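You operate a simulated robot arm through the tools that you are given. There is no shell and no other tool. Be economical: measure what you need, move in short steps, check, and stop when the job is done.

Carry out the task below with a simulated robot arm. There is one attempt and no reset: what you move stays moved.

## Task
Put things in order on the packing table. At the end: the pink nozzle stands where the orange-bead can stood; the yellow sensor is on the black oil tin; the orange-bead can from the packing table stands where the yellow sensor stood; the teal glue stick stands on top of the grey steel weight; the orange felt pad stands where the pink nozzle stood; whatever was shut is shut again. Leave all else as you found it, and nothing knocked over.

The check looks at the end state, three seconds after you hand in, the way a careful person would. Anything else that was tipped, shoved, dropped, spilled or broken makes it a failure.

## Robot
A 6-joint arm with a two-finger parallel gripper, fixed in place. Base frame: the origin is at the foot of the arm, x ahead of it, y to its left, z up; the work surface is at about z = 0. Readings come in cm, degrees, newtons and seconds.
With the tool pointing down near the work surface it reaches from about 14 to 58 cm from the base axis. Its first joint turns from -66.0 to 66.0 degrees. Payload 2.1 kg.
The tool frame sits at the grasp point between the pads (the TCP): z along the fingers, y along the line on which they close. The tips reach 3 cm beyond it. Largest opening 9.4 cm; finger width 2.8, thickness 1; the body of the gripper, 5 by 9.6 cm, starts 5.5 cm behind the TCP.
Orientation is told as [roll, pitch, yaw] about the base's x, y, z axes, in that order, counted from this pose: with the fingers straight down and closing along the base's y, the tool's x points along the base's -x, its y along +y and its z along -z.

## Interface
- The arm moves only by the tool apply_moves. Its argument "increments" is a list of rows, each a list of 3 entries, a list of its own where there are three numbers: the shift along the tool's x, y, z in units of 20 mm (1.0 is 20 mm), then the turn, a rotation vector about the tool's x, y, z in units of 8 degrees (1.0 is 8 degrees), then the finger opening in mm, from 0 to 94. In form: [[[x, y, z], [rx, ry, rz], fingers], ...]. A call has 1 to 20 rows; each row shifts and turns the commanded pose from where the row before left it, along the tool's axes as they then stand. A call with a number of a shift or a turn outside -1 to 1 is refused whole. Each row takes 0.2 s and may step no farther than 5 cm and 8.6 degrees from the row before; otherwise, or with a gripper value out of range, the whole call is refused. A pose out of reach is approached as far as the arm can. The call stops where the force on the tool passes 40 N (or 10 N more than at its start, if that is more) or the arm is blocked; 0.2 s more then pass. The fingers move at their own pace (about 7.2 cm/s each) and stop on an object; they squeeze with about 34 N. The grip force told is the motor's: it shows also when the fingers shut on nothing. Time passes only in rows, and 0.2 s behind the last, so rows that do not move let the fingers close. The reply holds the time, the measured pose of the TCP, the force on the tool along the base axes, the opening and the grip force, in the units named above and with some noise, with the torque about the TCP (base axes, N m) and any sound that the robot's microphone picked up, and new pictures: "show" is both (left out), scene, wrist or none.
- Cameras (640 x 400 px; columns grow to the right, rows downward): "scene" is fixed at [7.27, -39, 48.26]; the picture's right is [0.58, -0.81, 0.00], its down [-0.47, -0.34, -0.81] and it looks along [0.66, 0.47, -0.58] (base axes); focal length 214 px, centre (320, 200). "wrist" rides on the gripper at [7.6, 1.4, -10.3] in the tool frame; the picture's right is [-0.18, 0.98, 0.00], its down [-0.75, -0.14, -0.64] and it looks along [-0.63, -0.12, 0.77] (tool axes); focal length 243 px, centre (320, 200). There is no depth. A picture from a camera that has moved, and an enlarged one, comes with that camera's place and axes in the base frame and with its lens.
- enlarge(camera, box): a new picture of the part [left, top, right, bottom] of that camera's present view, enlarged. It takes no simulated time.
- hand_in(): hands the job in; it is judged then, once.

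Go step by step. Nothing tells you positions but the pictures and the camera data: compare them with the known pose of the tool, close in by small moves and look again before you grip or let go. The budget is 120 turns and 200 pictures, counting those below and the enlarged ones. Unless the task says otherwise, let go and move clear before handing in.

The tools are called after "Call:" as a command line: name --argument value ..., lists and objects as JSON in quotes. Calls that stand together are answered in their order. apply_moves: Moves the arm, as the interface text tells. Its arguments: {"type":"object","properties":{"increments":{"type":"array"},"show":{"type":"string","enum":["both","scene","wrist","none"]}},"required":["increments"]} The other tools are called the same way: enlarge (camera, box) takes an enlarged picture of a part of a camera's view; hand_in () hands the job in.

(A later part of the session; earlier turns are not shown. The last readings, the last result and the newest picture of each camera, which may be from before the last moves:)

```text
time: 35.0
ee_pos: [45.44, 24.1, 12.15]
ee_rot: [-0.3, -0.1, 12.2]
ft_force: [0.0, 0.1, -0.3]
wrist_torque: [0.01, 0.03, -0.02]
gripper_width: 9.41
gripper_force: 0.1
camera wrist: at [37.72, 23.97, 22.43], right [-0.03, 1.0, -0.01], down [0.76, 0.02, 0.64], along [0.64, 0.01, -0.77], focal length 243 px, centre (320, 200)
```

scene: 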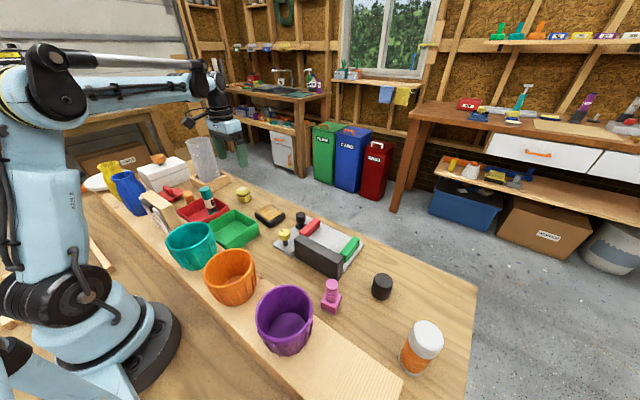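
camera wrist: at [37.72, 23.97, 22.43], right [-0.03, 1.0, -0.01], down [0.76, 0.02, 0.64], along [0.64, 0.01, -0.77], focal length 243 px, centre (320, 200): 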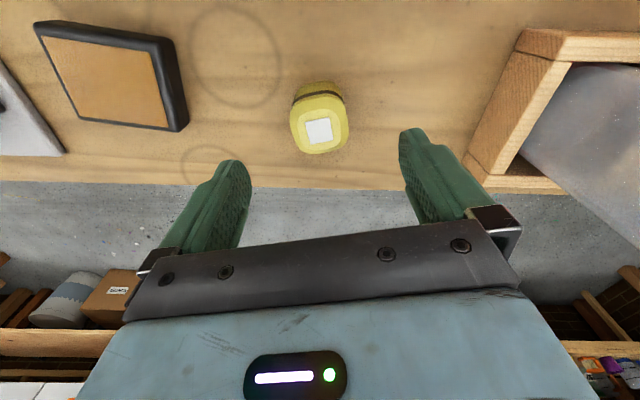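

Call:
apply_moves --increments '[[[-0.2, 0, 0.8], [0, 0, 0], 94], [[0, 0, 0.9], [0, 0, 0], 94], [[0, 0, 0.9], [0, 0, 0], 94], [[0, 0, 0.9], [0, 0, 0], 94], [[0, 0, 0.75], [0, 0, 0], 94]]' --show "wrist"

```text
time: 36.2
ee_pos: [45.92, 24.05, 3.86]
ee_rot: [-0.3, 0.0, 12.2]
ft_force: [-0.2, 0.1, -0.7]
wrist_torque: [-0.01, -0.01, -0.01]
gripper_width: 9.41
gripper_force: 0.0
camera wrist: at [38.09, 24.05, 14.04], right [-0.03, 1.0, -0.01], down [0.76, 0.02, 0.64], along [0.64, 0.01, -0.77], focal length 243 px, centre (320, 200)
```

wrist: 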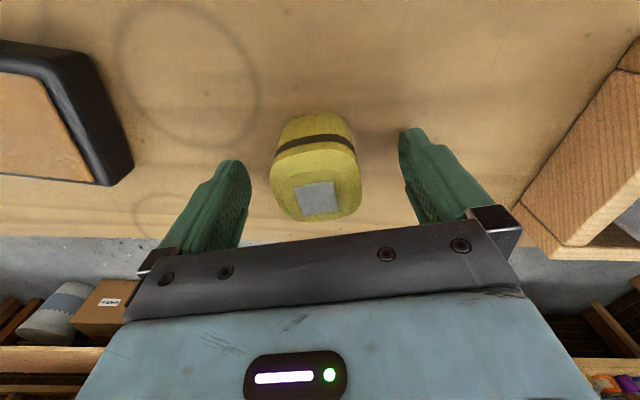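

Call:
apply_moves --increments '[[[0, 0, 0], [0, 0, 0], 0], [[0, 0, 0], [0, 0, 0], 0], [[0, 0, 0], [0, 0, 0], 0], [[0, 0, 0], [0, 0, 0], 0]]' --show "wrist"

Call:
apply_moves --increments '[[[0, 0, -0.5], [0, 0, 0], 0], [[0, 0, -0.8], [0, 0, 0], 0], [[0, 0, -1], [0, 0, 0], 0], [[0, 0, -1], [0, 0, 0], 0], [[0, 0, -0.7], [0, 0, 0], 0]]' --show "wrist"

```text
time: 37.2
ee_pos: [45.9, 24.04, 3.89]
ee_rot: [-0.3, -0.2, 12.1]
ft_force: [-0.8, 0.1, 0.0]
wrist_torque: [-0.03, -0.02, -0.01]
gripper_width: 4.73
gripper_force: 33.8
camera wrist: at [38.1, 24.05, 14.06], right [-0.03, 1.0, -0.01], down [0.76, 0.02, 0.64], along [0.64, 0.01, -0.77], focal length 243 px, centre (320, 200)
```

wrist: 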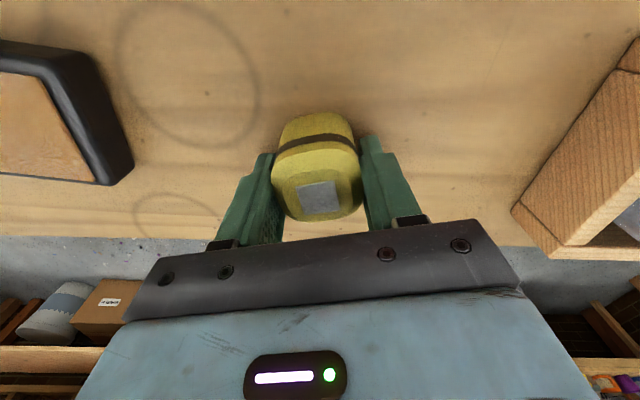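

```text
time: 38.4
ee_pos: [46.02, 24.16, 11.83]
ee_rot: [-0.3, 0.0, 12.1]
ft_force: [0.7, -0.5, -1.4]
wrist_torque: [-0.01, 0.03, 0.01]
gripper_width: 4.69
gripper_force: 34.2
camera wrist: at [38.1, 24.07, 21.95], right [-0.03, 1.0, -0.01], down [0.76, 0.02, 0.64], along [0.64, 0.01, -0.77], focal length 243 px, centre (320, 200)
```

wrist: 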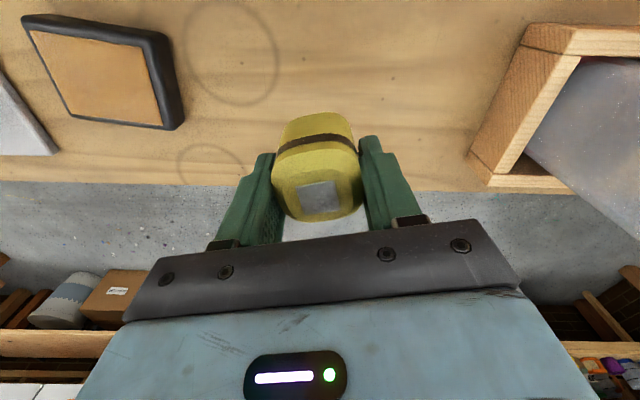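

Call:
apply_moves --increments '[[[0.395, -0.913, 0], [0, 0, 0], 0], [[0.395, -0.913, 0], [0, 0, 0], 0], [[0.395, -0.913, 0], [0, 0, 0], 0], [[0.395, -0.913, 0], [0, 0, 0], 0], [[0.395, -0.913, 0], [0, 0, 0], 0], [[0.395, -0.913, 0], [0, 0, 0], 0], [[0.395, -0.913, 0], [0, 0, 0], 0], [[0.395, -0.913, 0], [0, 0, 0], 0], [[0, 0, 0], [0, 0, 0], 0]]' --show "both"

```text
time: 40.4
ee_pos: [42.84, 8.57, 11.78]
ee_rot: [-0.4, -0.1, 12.2]
ft_force: [0.0, -0.7, -0.3]
wrist_torque: [0.0, 0.02, 0.01]
gripper_width: 4.71
gripper_force: 34.3
camera wrist: at [35.03, 8.53, 21.96], right [-0.03, 1.0, -0.01], down [0.76, 0.02, 0.64], along [0.64, 0.01, -0.77], focal length 243 px, centre (320, 200)
```

scene: 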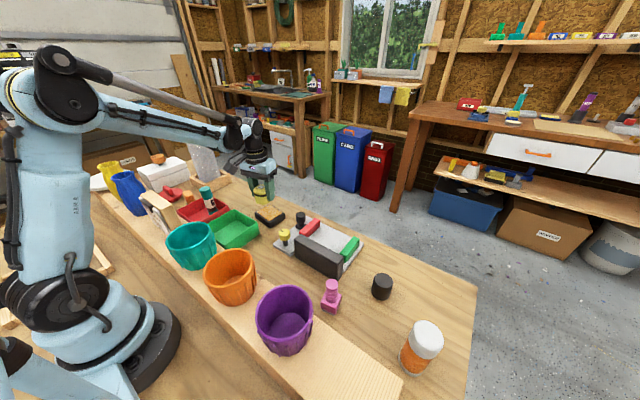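
wrist: 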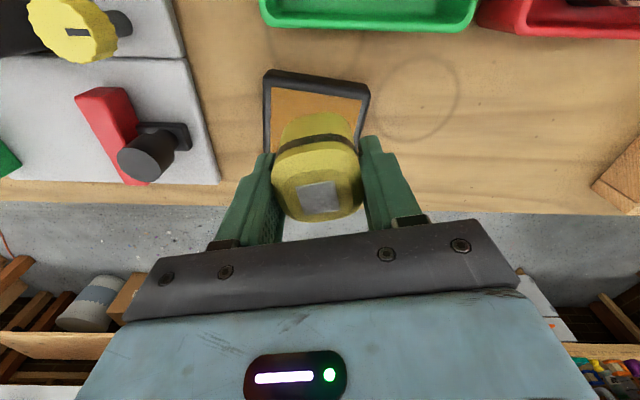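

Call:
apply_moves --increments '[[[-0.1, 0, 0.8], [0, 0, 0], 0], [[0, 0, 0.8], [0, 0, 0], 0], [[0, 0, 0.6], [0, 0, 0], 0], [[0, 0, 0], [0, 0, 0], 0]]' --show "both"

Call:
enlarge --camera "scene" --box '[230, 170, 310, 230]'

```text
time: 41.4
ee_pos: [42.98, 8.54, 7.51]
ee_rot: [-0.3, -0.1, 12.2]
ft_force: [0.1, 0.3, -1.1]
wrist_torque: [0.02, 0.02, -0.01]
gripper_width: 4.72
gripper_force: 34.2
camera wrist: at [35.19, 8.54, 17.67], right [-0.03, 1.0, -0.01], down [0.76, 0.02, 0.64], along [0.64, 0.01, -0.77], focal length 243 px, centre (320, 200)
```

scene: 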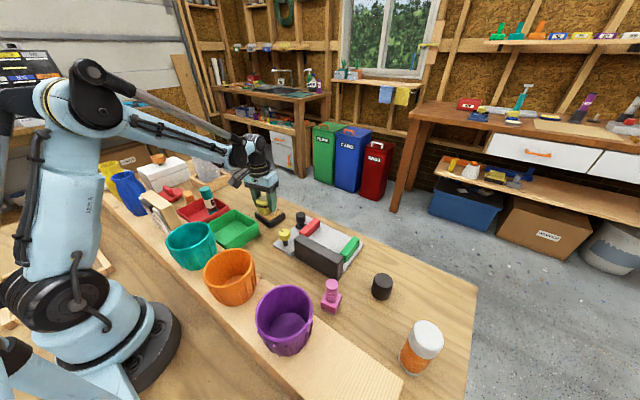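
wrist: 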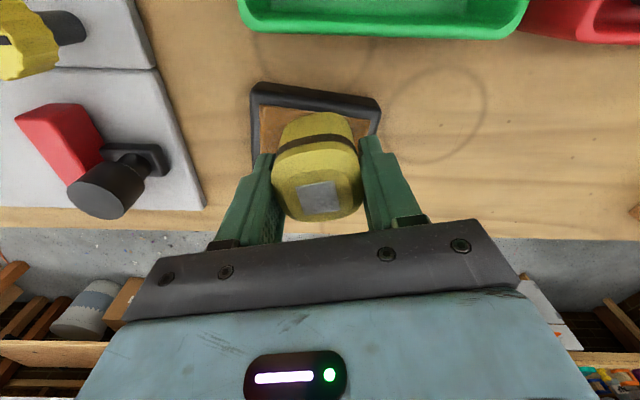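

```text
6.67 times, centred on (270, 200) of scene
camera zoom: at [7.27, -39.0, 48.26], right [0.58, -0.81, 0.0], down [-0.47, -0.34, -0.81], along [0.66, 0.47, -0.58], focal length 1430 px, centre (653, 200)
```

zoom: 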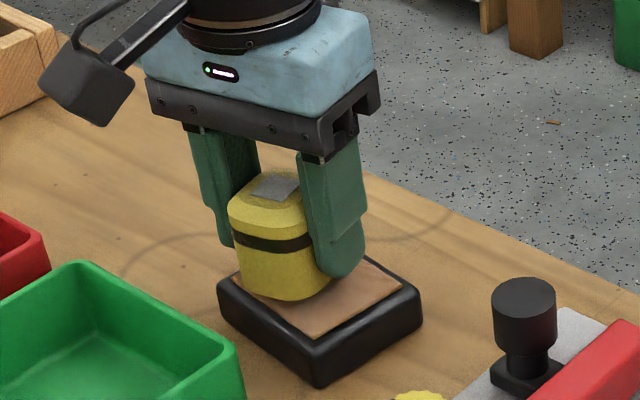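

Call:
apply_moves --increments '[[[-0.18, -0.34, 0], [0, 0, 0], 0], [[0, 0, 0.15], [0, 0, 0], 0], [[0, 0, 0.1], [0, 0, 0], 0], [[0, 0, 0], [0, 0, 0], 0]]' --show "none"

Call:
enlarge --camera "scene" --box '[230, 170, 310, 230]'

```text
time: 42.4
ee_pos: [43.52, 7.93, 7.03]
ee_rot: [-0.3, -0.1, 12.1]
ft_force: [0.3, -0.3, -0.4]
wrist_torque: [0.0, -0.02, -0.04]
gripper_width: 4.74
gripper_force: 33.3
```

```text
6.67 times, centred on (270, 200) of scene
camera zoom: at [7.27, -39.0, 48.26], right [0.58, -0.81, 0.0], down [-0.47, -0.34, -0.81], along [0.66, 0.47, -0.58], focal length 1430 px, centre (653, 200)
```

zoom: 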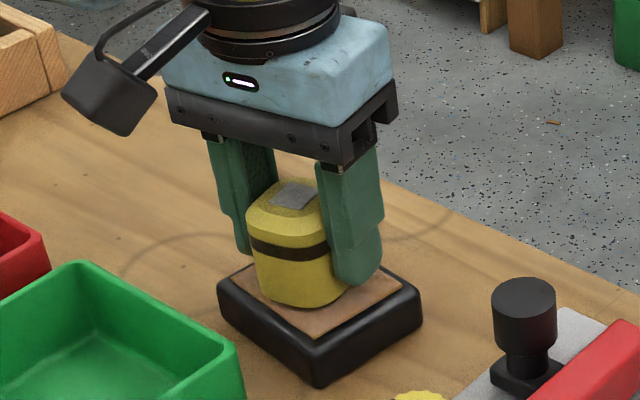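

Looks nearly centred. Lower slowly to contact.

Call:
apply_moves --increments '[[[-0.03, -0.02, 0.1], [0, 0, 0], 0], [[0, 0, 0.07], [0, 0, 0], 0], [[0, 0, 0], [0, 0, 0], 0]]' --show "none"

Call:
enlarge --camera "scene" --box '[246, 190, 294, 226]'

```text
time: 43.2
ee_pos: [43.55, 7.91, 6.71]
ee_rot: [-0.3, 0.0, 12.1]
ft_force: [-3.1, 0.5, 25.4]
wrist_torque: [0.35, 0.21, 0.02]
gripper_width: 4.71
gripper_force: 33.8
```

```text
11.11 times, centred on (270, 208) of scene
camera zoom: at [7.26, -39.0, 48.26], right [0.58, -0.81, 0.0], down [-0.47, -0.34, -0.81], along [0.66, 0.47, -0.58], focal length 2383 px, centre (876, 111)
```

zoom: 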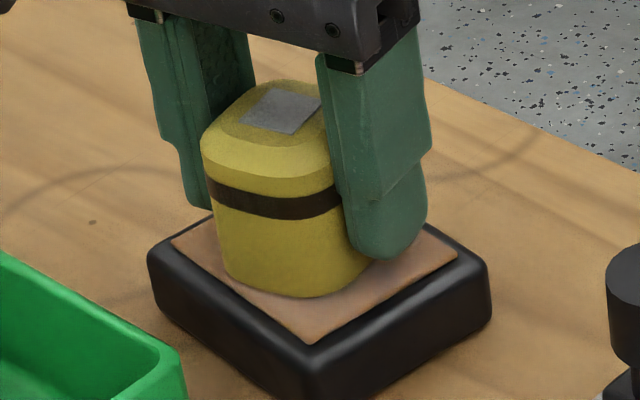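

Call:
apply_moves --increments '[[[0, 0, -0.05], [0, 0, 0], 0], [[0, 0, 0], [0, 0, 0], 60], [[0, 0, 0], [0, 0, 0], 80], [[0, 0, 0], [0, 0, 0], 80], [[0, 0, -0.8], [0, 0, 0], 80], [[0, 0, -1], [0, 0, 0], 80], [[0, 0, -1], [0, 0, 0], 80], [[0, 0, -1], [0, 0, 0], 94], [[0, 0, -1], [0, 0, 0], 94], [[0, 0, -1], [0, 0, 0], 94], [[0, 0, -1], [0, 0, 0], 94], [[0, 0, -1], [0, 0, 0], 94], [[0, 0, -1], [0, 0, 0], 94]]' --show "both"

```text
time: 46.0
ee_pos: [43.71, 8.11, 24.53]
ee_rot: [-0.3, -0.1, 12.0]
ft_force: [0.8, 0.8, 0.1]
wrist_torque: [-0.01, -0.04, 0.01]
gripper_width: 9.43
gripper_force: 0.1
camera wrist: at [35.83, 7.99, 34.54], right [-0.03, 1.0, -0.01], down [0.76, 0.02, 0.64], along [0.64, 0.01, -0.77], focal length 243 px, centre (320, 200)
```

scene: 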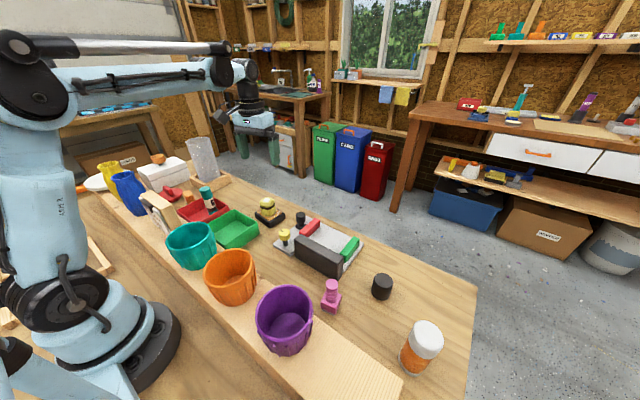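
wrist: 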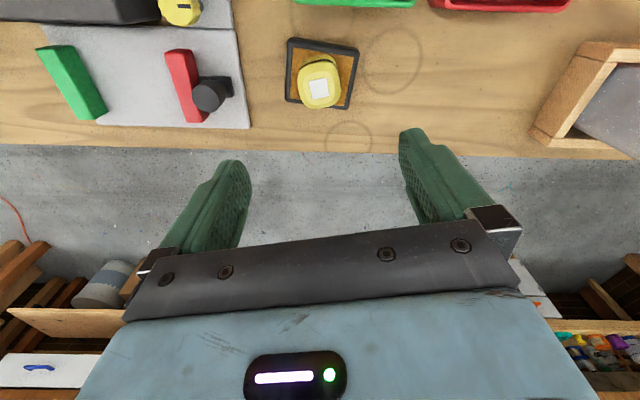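

Sensor is on the tin. Now to the orange-bead can.

Call:
apply_moves --increments '[[[0, 0, 0], [0, 0, 0.75], 94], [[0, 0, 0], [0, 0, 0.75], 94], [[0.267, -0.963, 0], [0, 0, 0], 94], [[0.267, -0.963, 0], [0, 0, 0], 94], [[0.267, -0.963, 0], [0, 0, 0], 94], [[0.267, -0.963, 0], [0, 0, 0], 94], [[0.267, -0.963, 0], [0, 0, 0], 94], [[0.267, -0.963, 0], [0, 0, 0], 94], [[0.267, -0.963, 0], [0, 0, 0], 94], [[0.267, -0.963, 0], [0, 0, 0], 94], [[0.267, -0.963, 0], [0, 0, 0], 94], [[0.267, -0.963, 0], [0, 0, 0], 94], [[0.267, -0.963, 0], [0, 0, 0], 94], [[0.267, -0.963, 0], [0, 0, 0], 94], [[0.267, -0.963, 0], [0, 0, 0], 94], [[0.267, -0.963, 0], [0, 0, 0], 94], [[0.267, -0.963, 0], [0, 0, 0], 94], [[0.267, -0.963, 0], [0, 0, 0], 94], [[0.267, -0.963, 0], [0, 0, 0], 94], [[0.267, -0.963, 0], [0, 0, 0], 94]]' --show "none"

Call:
apply_moves --increments '[[[0.267, -0.963, 0], [0, 0, 0], 94], [[0.267, -0.963, 0], [0, 0, 0], 94], [[0.267, -0.963, 0], [0, 0, 0], 94], [[0.267, -0.963, 0], [0, 0, 0], 94], [[0.267, -0.963, 0], [0, 0, 0], 94], [[0.267, -0.963, 0], [0, 0, 0], 94], [[0.267, -0.963, 0], [0, 0, 0], 94], [[0.267, -0.963, 0], [0, 0, 0], 94], [[0.267, -0.963, 0], [0, 0, 0], 94], [[0, 0, 0], [0, 0, 0], 94]]' --show "both"

```text
time: 50.2
ee_pos: [33.96, -26.86, 24.46]
ee_rot: [-0.3, -0.1, 0.2]
ft_force: [-0.3, -0.7, 0.7]
wrist_torque: [-0.03, -0.01, 0.02]
gripper_width: 9.41
gripper_force: 0.0
```

```text
time: 52.4
ee_pos: [29.41, -44.06, 24.59]
ee_rot: [-0.4, -0.1, 0.1]
ft_force: [-0.2, 0.4, -0.5]
wrist_torque: [0.0, 0.01, -0.03]
gripper_width: 9.4
gripper_force: 0.1
camera wrist: at [21.77, -42.51, 34.68], right [0.18, 0.98, 0.0], down [0.75, -0.14, 0.64], along [0.63, -0.12, -0.76], focal length 243 px, centre (320, 200)
```

scene: 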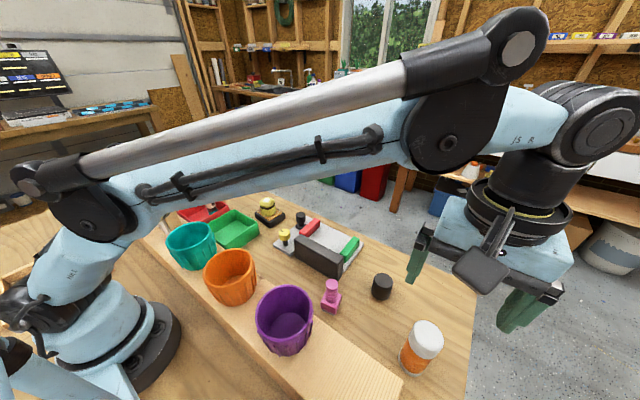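
wrist: 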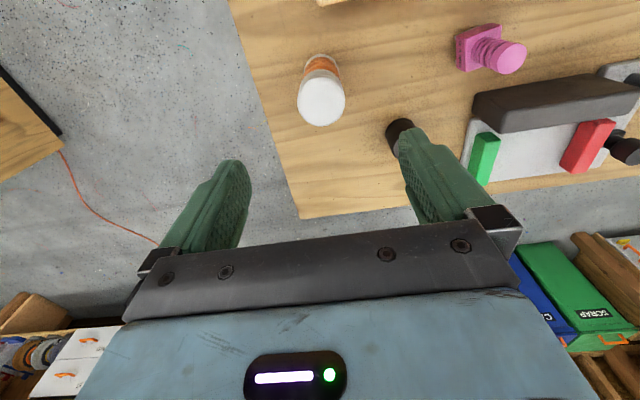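

Call:
apply_moves --increments '[[[-0.05, 0.1, 1], [0, 0, 0], 94], [[0, 0, 1], [0, 0, 0], 94], [[0, 0, 1], [0, 0, 0], 94], [[0, 0, 1], [0, 0, 0], 94], [[0, 0, 1], [0, 0, 0], 94], [[0, 0, 0.3], [0, 0, 0], 94]]' --show "wrist"

```text
time: 53.8
ee_pos: [29.43, -44.03, 13.97]
ee_rot: [-0.3, -0.2, 0.1]
ft_force: [0.3, -0.2, 1.2]
wrist_torque: [0.02, 0.0, 0.02]
gripper_width: 9.42
gripper_force: 0.1
camera wrist: at [21.8, -42.49, 24.14], right [0.18, 0.98, 0.0], down [0.75, -0.14, 0.64], along [0.63, -0.12, -0.76], focal length 243 px, centre (320, 200)
```

wrist: 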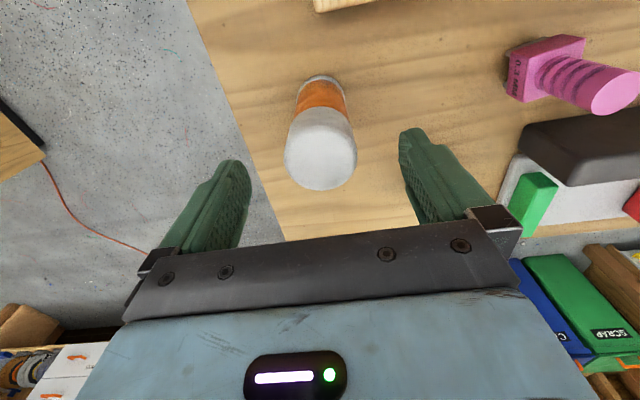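

Call:
apply_moves --increments '[[[0, 0, 0.9], [0, 0, 0], 94], [[0, 0, 0.9], [0, 0, 0], 94], [[0, 0, 0.9], [0, 0, 0], 94], [[0, 0, 0.9], [0, 0, 0], 94], [[0, 0, 0.55], [0, 0, 0], 94], [[0, 0, 0], [0, 0, 0], 94]]' --show "both"

```text
time: 55.1
ee_pos: [29.52, -44.06, 5.98]
ee_rot: [-0.4, -0.1, 0.1]
ft_force: [0.1, -0.4, 14.2]
wrist_torque: [0.08, 0.04, -0.01]
gripper_width: 9.4
gripper_force: 0.1
stopped in row 6: the force on the tool passed its limit at 49 N (the readings are from after the stop); the commanded pose is now the measured one
camera wrist: at [21.91, -42.47, 16.13], right [0.18, 0.98, 0.0], down [0.75, -0.14, 0.64], along [0.63, -0.12, -0.77], focal length 243 px, centre (320, 200)
```

scene: 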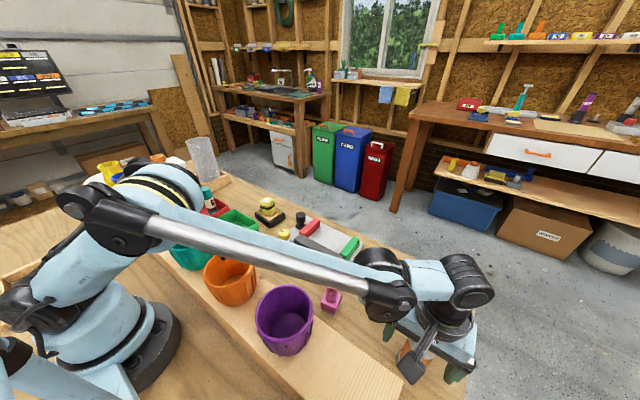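
wrist: 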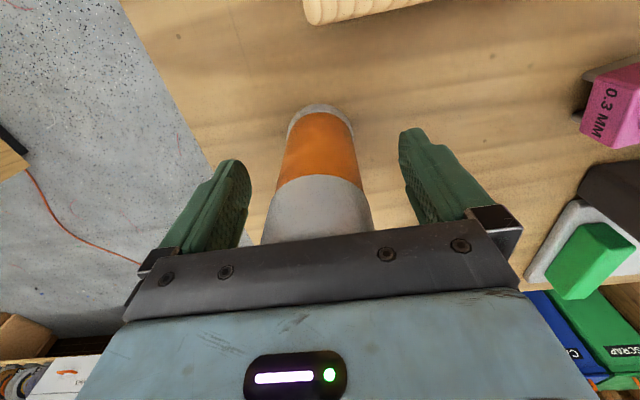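

The can is a little taller than I thought (touched the palm gently). I back off slightly and grip.

Call:
apply_moves --increments '[[[0, 0, -0.3], [0, 0, 0], 94], [[0, 0, 0], [0, 0, 0], 94], [[0, 0, 0], [0, 0, 0], 0], [[0, 0, 0], [0, 0, 0], 0], [[0, 0, 0], [0, 0, 0], 0], [[0, 0, 0], [0, 0, 0], 0]]' --show "wrist"

Call:
apply_moves --increments '[[[0, 0, -0.5], [0, 0, 0], 0], [[0, 0, -0.9], [0, 0, 0], 0], [[0, 0, -1], [0, 0, 0], 0], [[0, 0, -1], [0, 0, 0], 0], [[0, 0, -1], [0, 0, 0], 0], [[0, 0, -1], [0, 0, 0], 0], [[0, 0, -1], [0, 0, 0], 0], [[0, 0, -1], [0, 0, 0], 0]]' --show "both"

```text
time: 56.5
ee_pos: [29.6, -44.1, 6.41]
ee_rot: [-0.2, -0.1, 0.1]
ft_force: [-0.7, 1.4, 2.2]
wrist_torque: [0.17, 0.04, 0.03]
gripper_width: 4.52
gripper_force: 33.5
camera wrist: at [21.91, -42.47, 16.67], right [0.18, 0.98, 0.0], down [0.75, -0.14, 0.64], along [0.63, -0.12, -0.77], focal length 243 px, centre (320, 200)
```

wrist: 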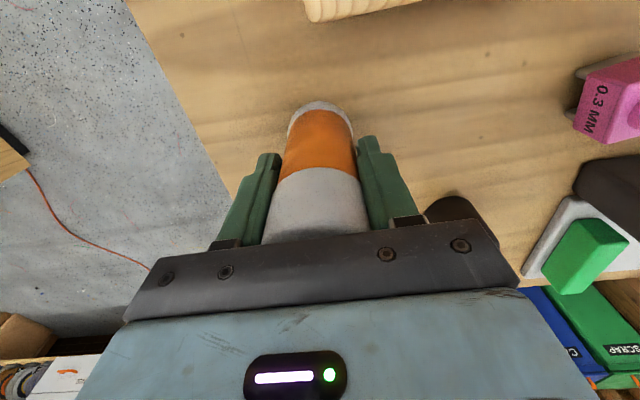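

```text
time: 58.3
ee_pos: [29.49, -44.01, 21.32]
ee_rot: [-0.3, -0.1, 0.2]
ft_force: [-0.4, -0.2, -0.8]
wrist_torque: [-0.01, 0.01, 0.01]
gripper_width: 4.51
gripper_force: 34.0
camera wrist: at [21.89, -42.44, 31.54], right [0.18, 0.98, 0.0], down [0.75, -0.14, 0.64], along [0.63, -0.12, -0.77], focal length 243 px, centre (320, 200)
```

scene: 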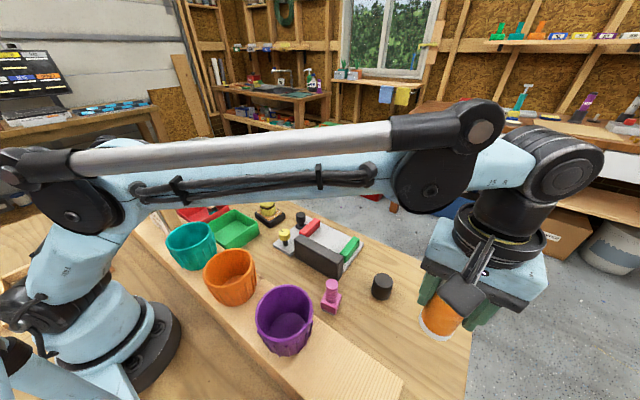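
wrist: 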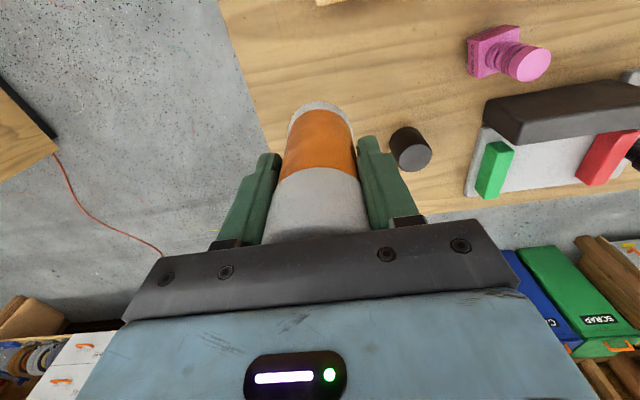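

Call:
apply_moves --increments '[[[-0.234, 0.972, 0], [0, 0, 0], 0], [[-0.234, 0.972, 0], [0, 0, 0], 0], [[-0.234, 0.972, 0], [0, 0, 0], 0], [[-0.234, 0.972, 0], [0, 0, 0], 0], [[-0.234, 0.972, 0], [0, 0, 0], 0], [[-0.234, 0.972, 0], [0, 0, 0], 0], [[-0.234, 0.972, 0], [0, 0, 0], 0], [[-0.234, 0.972, 0], [0, 0, 0], 0], [[-0.234, 0.972, 0], [0, 0, 0], 0], [[-0.234, 0.972, 0], [0, 0, 0], 0], [[-0.234, 0.972, 0], [0, 0, 0], 0], [[-0.234, 0.972, 0], [0, 0, 0], 0], [[-0.234, 0.972, 0], [0, 0, 0], 0], [[-0.234, 0.972, 0], [0, 0, 0], 0], [[-0.234, 0.972, 0], [0, 0, 0], 0], [[-0.234, 0.972, 0], [0, 0, 0], 0], [[-0.234, 0.972, 0], [0, 0, 0], 0], [[-0.234, 0.972, 0], [0, 0, 0], 0], [[-0.234, 0.972, 0], [0, 0, 0], 0], [[-0.234, 0.972, 0], [0, 0, 0], 0]]' --show "none"

Call:
apply_moves --increments '[[[-0.234, 0.972, 0], [0, 0, 0], 0], [[-0.234, 0.972, 0], [0, 0, 0], 0], [[-0.234, 0.972, 0], [0, 0, 0], 0], [[-0.234, 0.972, 0], [0, 0, 0], 0], [[-0.234, 0.972, 0], [0, 0, 0], 0], [[-0.234, 0.972, 0], [0, 0, 0], 0], [[-0.234, 0.972, 0], [0, 0, 0], 0], [[-0.234, 0.972, 0], [0, 0, 0], 0], [[-0.234, 0.972, 0], [0, 0, 0], 0], [[-0.234, 0.972, 0], [0, 0, 0], 0], [[-0.234, 0.972, 0], [0, 0, 0], 0], [[-0.234, 0.972, 0], [0, 0, 0], 0], [[-0.234, 0.972, 0], [0, 0, 0], 0], [[-0.234, 0.972, 0], [0, 0, 0], 0], [[-0.234, 0.972, 0], [0, 0, 0], 0], [[0, 0, 0], [0, 0, 0], 0]]' --show "both"

```text
time: 62.5
ee_pos: [38.9, -5.01, 21.14]
ee_rot: [-0.3, 0.0, 0.0]
ft_force: [-0.2, 0.2, -1.4]
wrist_torque: [0.0, -0.02, -0.01]
gripper_width: 4.51
gripper_force: 34.1
```

```text
time: 65.9
ee_pos: [45.93, 24.09, 20.88]
ee_rot: [-0.3, 0.0, 0.1]
ft_force: [-0.2, 0.6, -0.7]
wrist_torque: [-0.03, 0.02, 0.02]
gripper_width: 4.5
gripper_force: 33.8
camera wrist: at [38.26, 25.54, 31.07], right [0.18, 0.98, 0.0], down [0.75, -0.14, 0.64], along [0.63, -0.12, -0.77], focal length 243 px, centre (320, 200)
```

scene: 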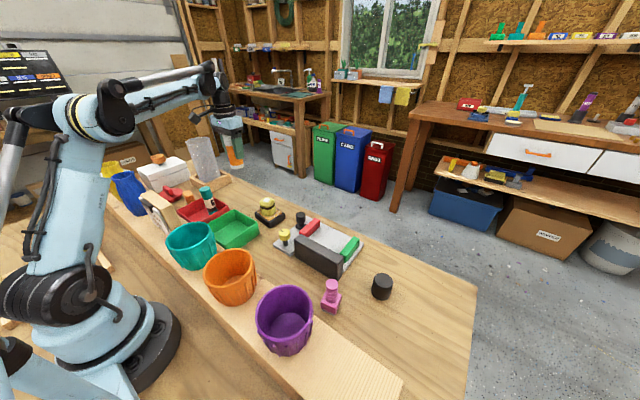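
wrist: 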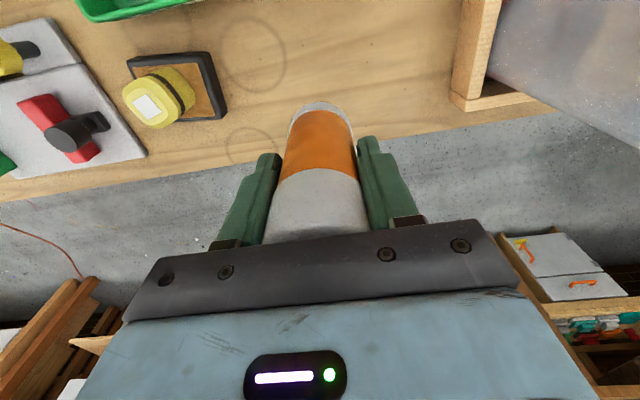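

Call:
apply_moves --increments '[[[0, 0, 1], [0, 0, 0], 0], [[0, 0, 1], [0, 0, 0], 0], [[0, 0, 1], [0, 0, 0], 0], [[0, 0, 1], [0, 0, 0], 0], [[0, 0, 1], [0, 0, 0], 0], [[0, 0, 1], [0, 0, 0], 0], [[0, 0, 0.8], [0, 0, 0], 0], [[0, 0, 0.2], [0, 0, 0], 0], [[0, 0, 0], [0, 0, 0], 0]]' --show "scene"

```text
time: 67.9
ee_pos: [45.9, 23.95, 6.95]
ee_rot: [-0.3, -0.1, 0.1]
ft_force: [-0.3, 0.6, -0.6]
wrist_torque: [-0.01, 0.02, -0.01]
gripper_width: 4.52
gripper_force: 33.7
```

scene: 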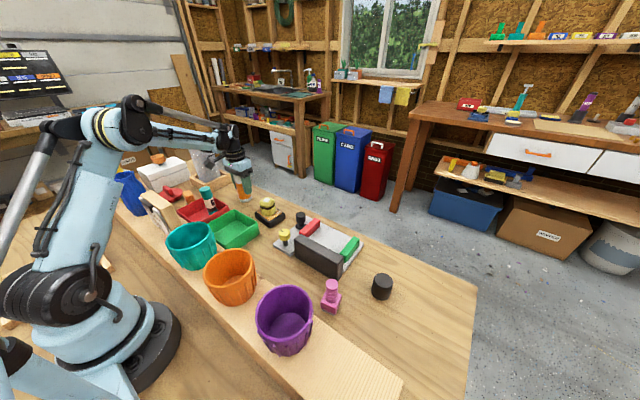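

Call:
apply_moves --increments '[[[0, 0, 0.14], [0, 0, 0], 0], [[0, 0, 0.08], [0, 0, 0], 0], [[0, 0, 0], [0, 0, 0], 0]]' --show "none"

Call:
enlarge --camera "scene" --box '[200, 140, 280, 210]'

```text
time: 68.7
ee_pos: [45.82, 24.04, 6.59]
ee_rot: [-0.3, -0.1, 0.0]
ft_force: [-0.4, -0.5, -1.1]
wrist_torque: [0.02, 0.05, -0.01]
gripper_width: 4.52
gripper_force: 34.5
```

```text
5.71 times, centred on (240, 175) of scene
camera zoom: at [7.27, -39.0, 48.26], right [0.58, -0.81, 0.0], down [-0.47, -0.34, -0.81], along [0.66, 0.47, -0.58], focal length 1226 px, centre (777, 343)
```

zoom: 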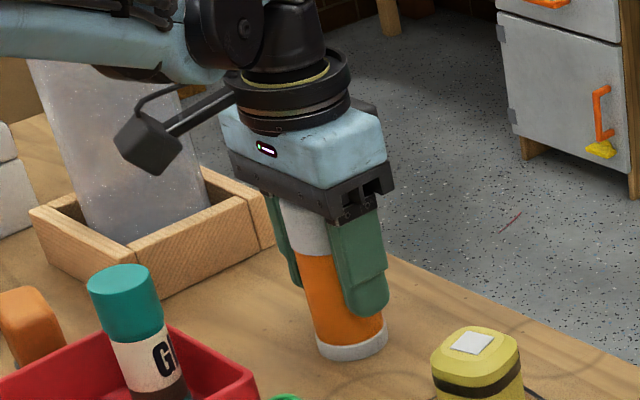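

Call:
apply_moves --increments '[[[0, 0, 0.07], [0, 0, 0], 0], [[0, 0, 0.04], [0, 0, 0], 0], [[0, 0, 0], [0, 0, 0], 0]]' --show "none"

```text
time: 69.5
ee_pos: [45.86, 23.97, 6.43]
ee_rot: [-0.2, 0.0, 0.2]
ft_force: [-3.1, 1.3, 31.5]
wrist_torque: [0.36, 0.12, 0.0]
gripper_width: 4.51
gripper_force: 34.5
```

Call:
apply_moves --increments '[[[0, 0, -0.05], [0, 0, 0], 0], [[0, 0, 0], [0, 0, 0], 60], [[0, 0, 0], [0, 0, 0], 90], [[0, 0, 0], [0, 0, 0], 90], [[0, 0, -0.8], [0, 0, 0], 90], [[0, 0, -1], [0, 0, 0], 90], [[0, 0, -1], [0, 0, 0], 90], [[0, 0, -1], [0, 0, 0], 90], [[0, 0, -1], [0, 0, 0], 94], [[0, 0, -1], [0, 0, 0], 94], [[0, 0, -1], [0, 0, 0], 94], [[0, 0, -1], [0, 0, 0], 94], [[0, 0, -1], [0, 0, 0], 94]]' --show "both"

```text
time: 72.3
ee_pos: [45.82, 23.91, 24.03]
ee_rot: [-0.3, -0.1, 0.1]
ft_force: [0.2, 0.7, -0.6]
wrist_torque: [0.0, -0.03, 0.0]
gripper_width: 9.42
gripper_force: 0.0
camera wrist: at [38.21, 25.48, 34.27], right [0.18, 0.98, 0.0], down [0.75, -0.14, 0.64], along [0.63, -0.12, -0.77], focal length 243 px, centre (320, 200)
```

scene: 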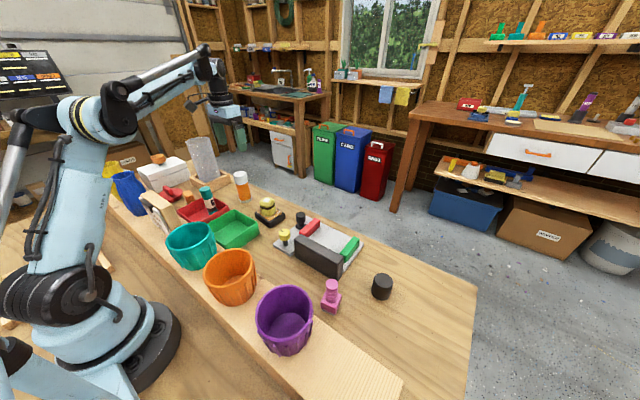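
wrist: 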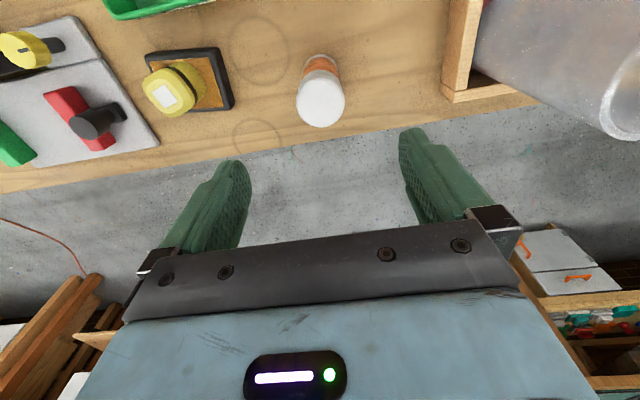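

Can placed. Next the pink nozzle.

Call:
apply_moves --increments '[[[0.31, -0.952, 0], [0, 0, 0], 94], [[0.31, -0.952, 0], [0, 0, 0], 94], [[0.31, -0.952, 0], [0, 0, 0], 94], [[0.31, -0.952, 0], [0, 0, 0], 94], [[0.31, -0.952, 0], [0, 0, 0], 94], [[0.31, -0.952, 0], [0, 0, 0], 94], [[0.31, -0.952, 0], [0, 0, 0], 94], [[0.31, -0.952, 0], [0, 0, 0], 94], [[0.31, -0.952, 0], [0, 0, 0], 94], [[0.31, -0.952, 0], [0, 0, 0], 94], [[0.31, -0.952, 0], [0, 0, 0], 94], [[0.31, -0.952, 0], [0, 0, 0], 94], [[0.31, -0.952, 0], [0, 0, 0], 94], [[0.31, -0.952, 0], [0, 0, 0], 94], [[0.31, -0.952, 0], [0, 0, 0], 94], [[0.31, -0.952, 0], [0, 0, 0], 94], [[0.31, -0.952, 0], [0, 0, 0], 94], [[0.31, -0.952, 0], [0, 0, 0], 94], [[0.31, -0.952, 0], [0, 0, 0], 94], [[0.31, -0.952, 0], [0, 0, 0], 94]]' --show "none"

Call:
apply_moves --increments '[[[0.31, -0.952, 0], [0, 0, 0], 94], [[0.31, -0.952, 0], [0, 0, 0], 94], [[0.31, -0.952, 0.2], [0, 0, 0], 94], [[0.31, -0.952, 0.4], [0, 0, 0], 94], [[0.31, -0.952, 0.6], [0, 0, 0], 94], [[0.31, -0.952, 0.6], [0, 0, 0], 94], [[0, 0, 0.2], [0, 0, 0], 94]]' --show "wrist"

Call:
enlarge --camera "wrist" --box '[240, 50, 400, 150]'

Call:
enlarge --camera "scene" --box '[305, 270, 361, 320]'

```text
time: 76.5
ee_pos: [33.57, -14.08, 24.24]
ee_rot: [-0.2, -0.1, 0.1]
ft_force: [-1.4, -0.3, 0.7]
wrist_torque: [-0.03, -0.02, -0.01]
gripper_width: 9.42
gripper_force: 0.0
```

```text
time: 78.1
ee_pos: [29.74, -25.42, 20.23]
ee_rot: [-0.3, -0.1, 0.1]
ft_force: [-0.6, -0.2, 0.6]
wrist_torque: [-0.01, -0.02, 0.05]
gripper_width: 9.37
gripper_force: 0.0
camera wrist: at [22.15, -23.94, 30.44], right [0.18, 0.98, 0.0], down [0.75, -0.14, 0.64], along [0.63, -0.12, -0.77], focal length 243 px, centre (320, 200)
```

wrist: 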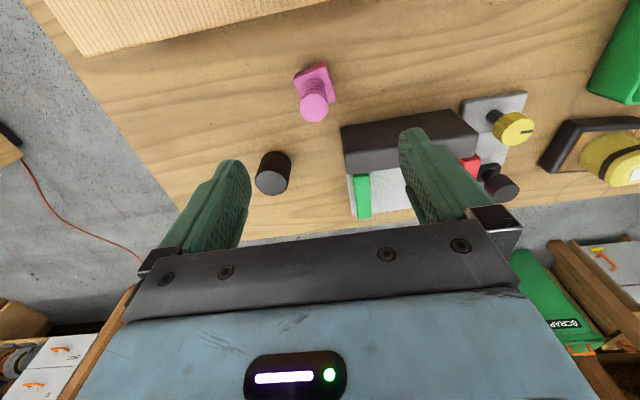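

```text
4.00 times, centred on (320, 100) of wrist
camera zoom: at [22.15, -23.94, 30.44], right [0.18, 0.98, 0.0], down [0.75, -0.14, 0.64], along [0.63, -0.12, -0.77], focal length 970 px, centre (320, 600)
```

zoom: 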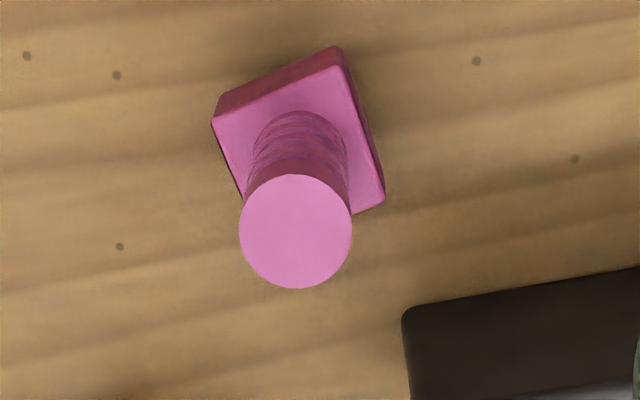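

```text
8.00 times, centred on (333, 295) of scene
camera zoom: at [7.27, -39.0, 48.26], right [0.58, -0.81, 0.0], down [-0.47, -0.34, -0.81], along [0.66, 0.47, -0.58], focal length 1716 px, centre (216, -560)
```

zoom: 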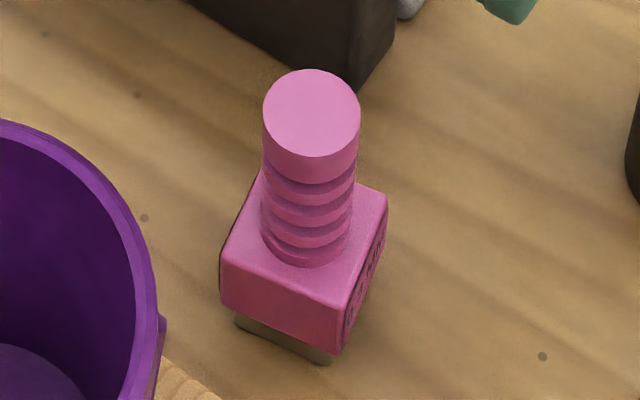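

Call:
apply_moves --increments '[[[0.05, -0.28, 1], [0, 0, 0], 94], [[0, 0, 1], [0, 0, 0], 94], [[0, 0, 1], [0, 0, 0], 94], [[0, 0, 0.5], [0, 0, 0], 94]]' --show "wrist"

```text
time: 79.1
ee_pos: [29.83, -26.15, 13.11]
ee_rot: [-0.2, -0.1, 0.0]
ft_force: [-1.0, -0.3, 0.1]
wrist_torque: [-0.02, -0.02, 0.01]
gripper_width: 9.41
gripper_force: 0.1
camera wrist: at [22.13, -24.58, 23.26], right [0.18, 0.98, 0.0], down [0.75, -0.14, 0.64], along [0.63, -0.12, -0.77], focal length 243 px, centre (320, 200)
```

wrist: 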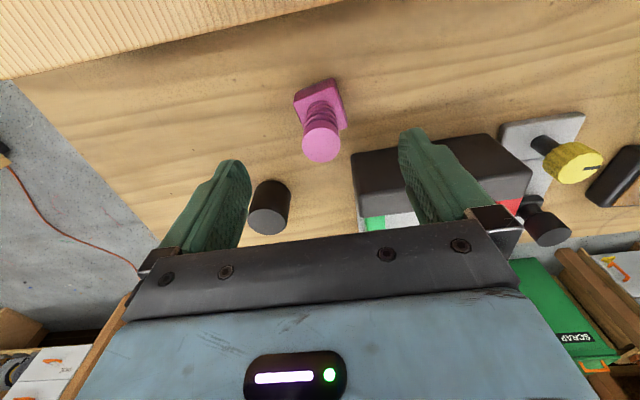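

Call:
apply_moves --increments '[[[0.15, 0.08, 0.8], [0, 0, 0], 94], [[0, 0, 0.8], [0, 0, 0], 94], [[0, 0, 0.8], [0, 0, 0], 94], [[0, 0, 0.65], [0, 0, 0], 94], [[0, 0, 0], [0, 0, 0], 0], [[0, 0, 0], [0, 0, 0], 0], [[0, 0, 0], [0, 0, 0], 0], [[0, 0, 0], [0, 0, 0], 0], [[0, 0, 0], [0, 0, 0], 0]]' --show "both"

```text
time: 81.1
ee_pos: [29.46, -26.01, 7.13]
ee_rot: [-0.3, -0.1, 0.0]
ft_force: [-0.1, -0.1, 0.1]
wrist_torque: [-0.01, -0.06, -0.02]
gripper_width: 2.39
gripper_force: 34.2
camera wrist: at [21.78, -24.47, 17.3], right [0.18, 0.98, 0.0], down [0.75, -0.14, 0.64], along [0.63, -0.12, -0.77], focal length 243 px, centre (320, 200)
```

scene: 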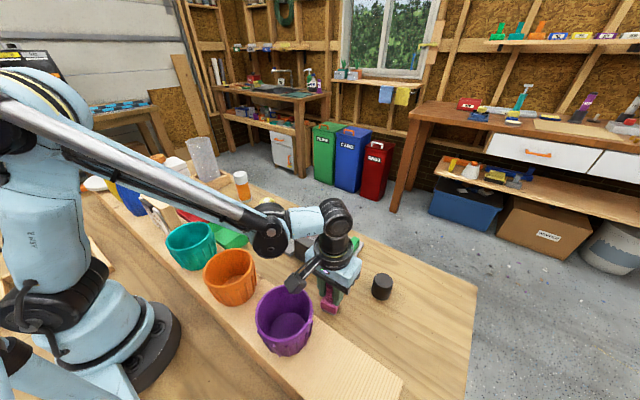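
wrist: 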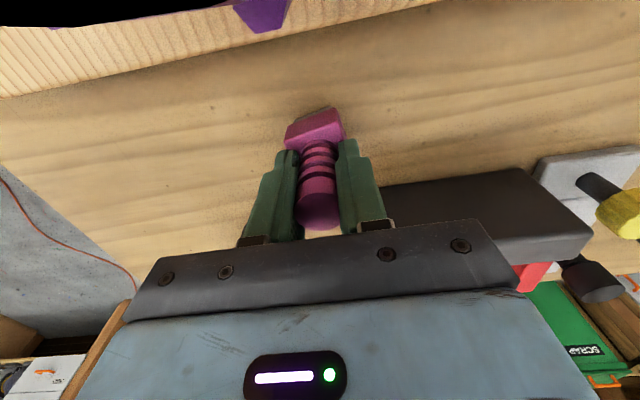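

Call:
apply_moves --increments '[[[0, 0, -0.5], [0, 0, 0], 0], [[0, 0, -0.9], [0, 0, 0], 0], [[0, 0, -1], [0, 0, 0], 0], [[0, 0, -1], [0, 0, 0], 0], [[0, -0.9, 0], [0, 0, 0], 0], [[0, -0.9, 0], [0, 0, 0], 0], [[0, -0.9, 0], [0, 0, 0], 0], [[0, -0.9, 0], [0, 0, 0], 0], [[0, -0.9, 0], [0, 0, 0], 0], [[0, -0.9, 0], [0, 0, 0], 0], [[0, -0.9, 0], [0, 0, 0], 0], [[0, -0.9, 0], [0, 0, 0], 0], [[0, -0.9, 0], [0, 0, 0], 0], [[0, -0.9, 0], [0, 0, 0], 0], [[0, 0, 0], [0, 0, 0], 0]]' --show "both"

```text
time: 84.3
ee_pos: [29.48, -43.89, 14.08]
ee_rot: [-0.3, -0.1, 0.2]
ft_force: [-0.1, -0.3, -0.7]
wrist_torque: [-0.05, 0.01, 0.01]
gripper_width: 2.38
gripper_force: 34.0
camera wrist: at [21.84, -42.33, 24.2], right [0.18, 0.98, 0.0], down [0.75, -0.14, 0.64], along [0.63, -0.12, -0.77], focal length 243 px, centre (320, 200)
```

scene: 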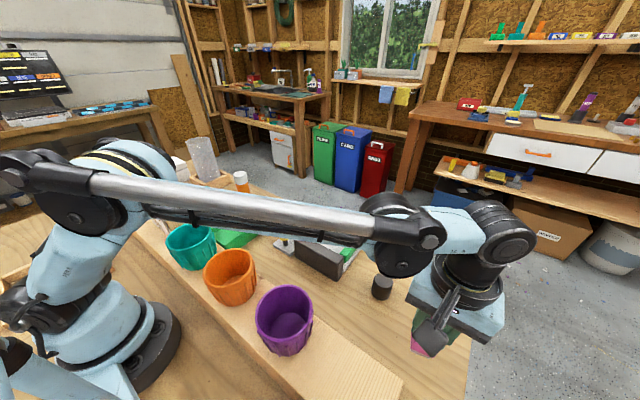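
wrist: 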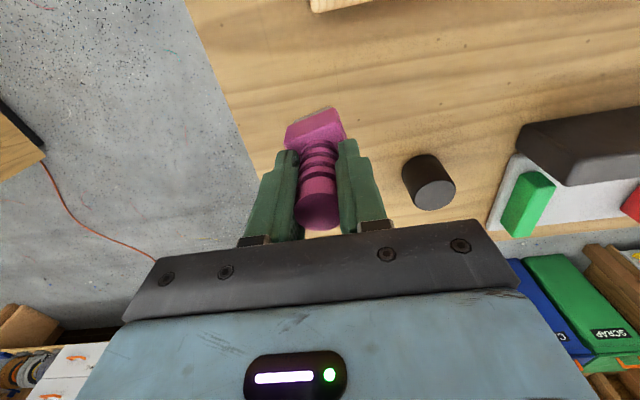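

Descend to just above contact, then touch down.

Call:
apply_moves --increments '[[[0, -0.05, 1], [0, 0, 0], 0], [[0, 0, 1], [0, 0, 0], 0], [[0, 0, 0.9], [0, 0, 0], 0], [[0, 0, 0.4], [0, 0, 0], 0], [[0, 0, 0.1], [0, 0, 0], 0], [[0, 0, 0], [0, 0, 0], 0]]' --show "none"

Call:
apply_moves --increments '[[[0, 0, 0.05], [0, 0, 0], 0], [[0, 0, 0.03], [0, 0, 0], 0], [[0, 0, 0], [0, 0, 0], 0]]' --show "none"

```text
time: 85.7
ee_pos: [29.47, -44.04, 7.23]
ee_rot: [-0.4, -0.1, 0.1]
ft_force: [-1.1, 0.6, -0.5]
wrist_torque: [0.01, 0.01, 0.01]
gripper_width: 2.36
gripper_force: 33.7
```

```text
time: 86.5
ee_pos: [29.65, -43.94, 6.99]
ee_rot: [-0.3, -0.2, 0.1]
ft_force: [-0.4, 2.6, 14.0]
wrist_torque: [0.34, 0.05, -0.01]
gripper_width: 2.37
gripper_force: 33.6
```

Call:
apply_moves --increments '[[[0, 0, -0.02], [0, 0, 0], 0], [[0, 0, 0], [0, 0, 0], 40], [[0, 0, 0], [0, 0, 0], 80], [[0, 0, 0], [0, 0, 0], 80], [[0, 0, -0.8], [0, 0, 0], 80], [[0, 0, -1], [0, 0, 0], 94], [[0, 0, -1], [0, 0, 0], 94], [[0, 0, -1], [0, 0, 0], 94], [[0, 0, -1], [0, 0, 0], 94], [[0, 0, -1], [0, 0, 0], 94], [[0, 0, -1], [0, 0, 0], 94], [[0, 0, -1], [0, 0, 0], 94], [[0, 0, -1], [0, 0, 0], 94]]' --show "both"

```text
time: 89.3
ee_pos: [29.56, -43.92, 24.58]
ee_rot: [-0.2, -0.1, 0.1]
ft_force: [0.1, 0.3, -0.5]
wrist_torque: [0.01, -0.01, 0.03]
gripper_width: 9.44
gripper_force: 0.0
camera wrist: at [21.91, -42.33, 34.88], right [0.18, 0.98, 0.0], down [0.75, -0.14, 0.64], along [0.63, -0.12, -0.77], focal length 243 px, centre (320, 200)
```

scene: 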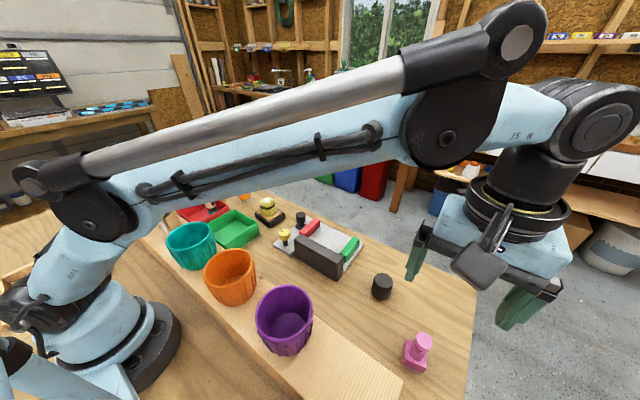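
wrist: 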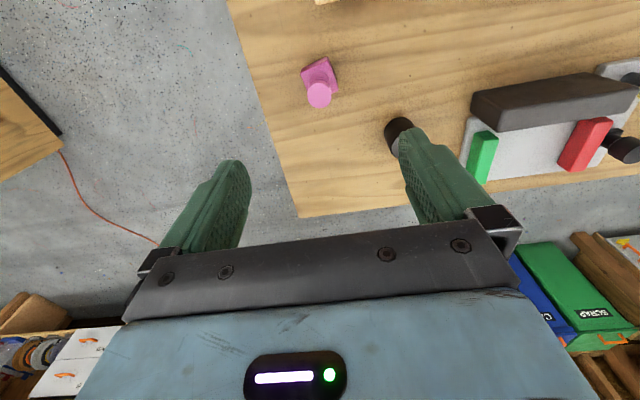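

Nozzle placed. Now across to the orange felt pad.

Call:
apply_moves --increments '[[[0, 1, -0.1], [0, 0, 0], 94], [[0, 1, -0.1], [0, 0, 0], 94], [[0, 1, -0.1], [0, 0, 0], 94], [[0, 1, -0.1], [0, 0, 0], 94], [[0, 1, -0.1], [0, 0, 0], 94], [[0, 1, -0.1], [0, 0, 0], 94], [[0, 1, -0.1], [0, 0, 0], 94], [[0, 1, -0.1], [0, 0, 0], 94], [[0, 1, -0.1], [0, 0, 0], 94], [[0, 1, -0.1], [0, 0, 0], 94], [[0, 1, 0], [0, 0, 0], 94], [[0, 1, 0], [0, 0, 0], 94], [[0, 1, 0], [0, 0, 0], 94], [[0, 1, 0], [0, 0, 0], 94], [[0, 1, 0], [0, 0, 0], 94], [[0, 1, 0], [0, 0, 0], 94], [[0, 1, 0], [0, 0, 0], 94], [[0, 1, 0], [0, 0, 0], 94], [[0, 1, 0], [0, 0, 0], 94], [[0, 1, 0], [0, 0, 0], 94]]' --show "none"

Call:
apply_moves --increments '[[[0, 1, 0], [0, 0, 0], 94], [[0, 1, 0], [0, 0, 0], 94], [[0, 1, 0], [0, 0, 0], 94], [[0, 1, 0], [0, 0, 0], 94], [[0, 1, 0], [0, 0, 0], 94], [[0, 1, 0], [0, 0, 0], 94], [[0, 1, 0], [0, 0, 0], 94], [[0, 1, 0], [0, 0, 0], 94], [[0, 1, 0], [0, 0, 0], 94], [[0, 1, 0], [0, 0, 0], 94], [[0, 1, 0], [0, 0, 0], 94], [[0, 1, 0], [0, 0, 0], 94], [[0, 1, 0], [0, 0, 0], 94], [[0, 1, 0], [0, 0, 0], 94], [[0, 1, 0], [0, 0, 0], 94], [[0, 1, 0], [0, 0, 0], 94], [[0, 1, 0], [0, 0, 0], 94], [[0, 1, 0], [0, 0, 0], 94], [[0, 1, 0], [0, 0, 0], 94]]' --show "both"

Call:
enlarge --camera "wrist" --box '[220, 30, 420, 155]'

```text
time: 93.5
ee_pos: [29.34, -3.89, 26.53]
ee_rot: [-0.4, -0.1, 0.0]
ft_force: [-0.9, 0.3, 0.3]
wrist_torque: [0.0, -0.04, 0.01]
gripper_width: 9.41
gripper_force: 0.1
```

```text
time: 97.5
ee_pos: [29.24, 34.08, 26.45]
ee_rot: [-0.2, -0.1, 0.0]
ft_force: [-0.1, -0.2, 0.0]
wrist_torque: [-0.02, 0.02, 0.0]
gripper_width: 9.42
gripper_force: 0.1
camera wrist: at [21.55, 35.7, 36.54], right [0.18, 0.98, 0.0], down [0.75, -0.14, 0.64], along [0.63, -0.12, -0.77], focal length 243 px, centre (320, 200)
```

scene: 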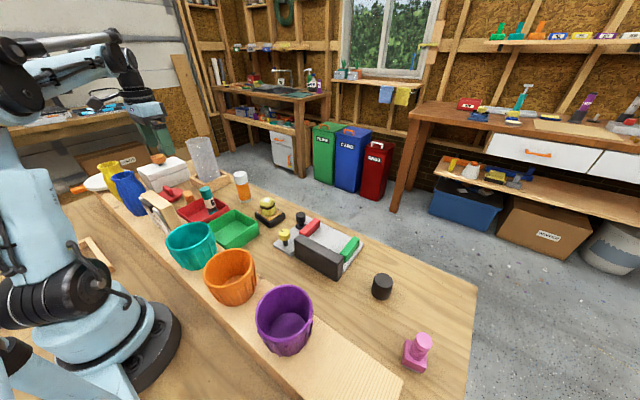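
wrist: 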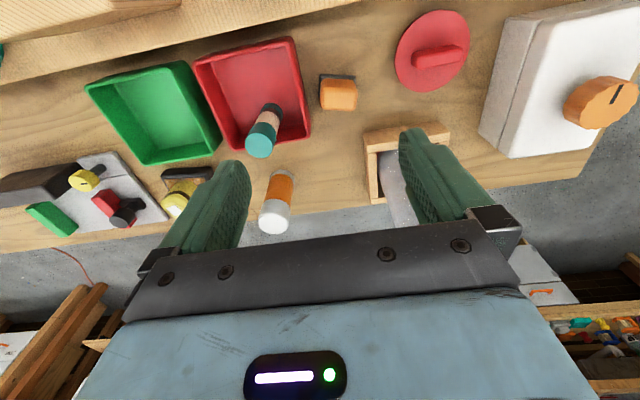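

```text
3.20 times, centred on (320, 92) of wrist
camera zoom: at [21.55, 35.7, 36.54], right [0.18, 0.98, 0.0], down [0.75, -0.14, 0.64], along [0.63, -0.12, -0.77], focal length 776 px, centre (320, 544)
```

zoom: 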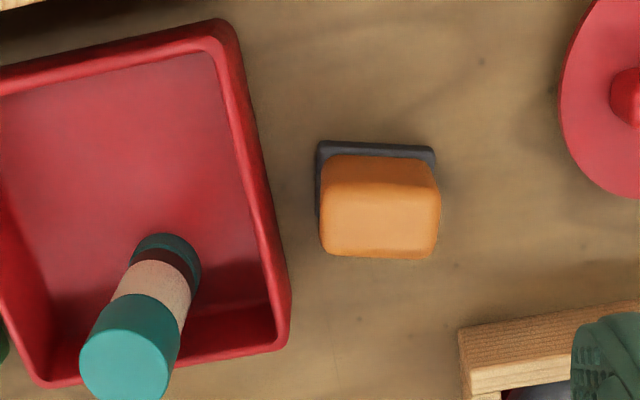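

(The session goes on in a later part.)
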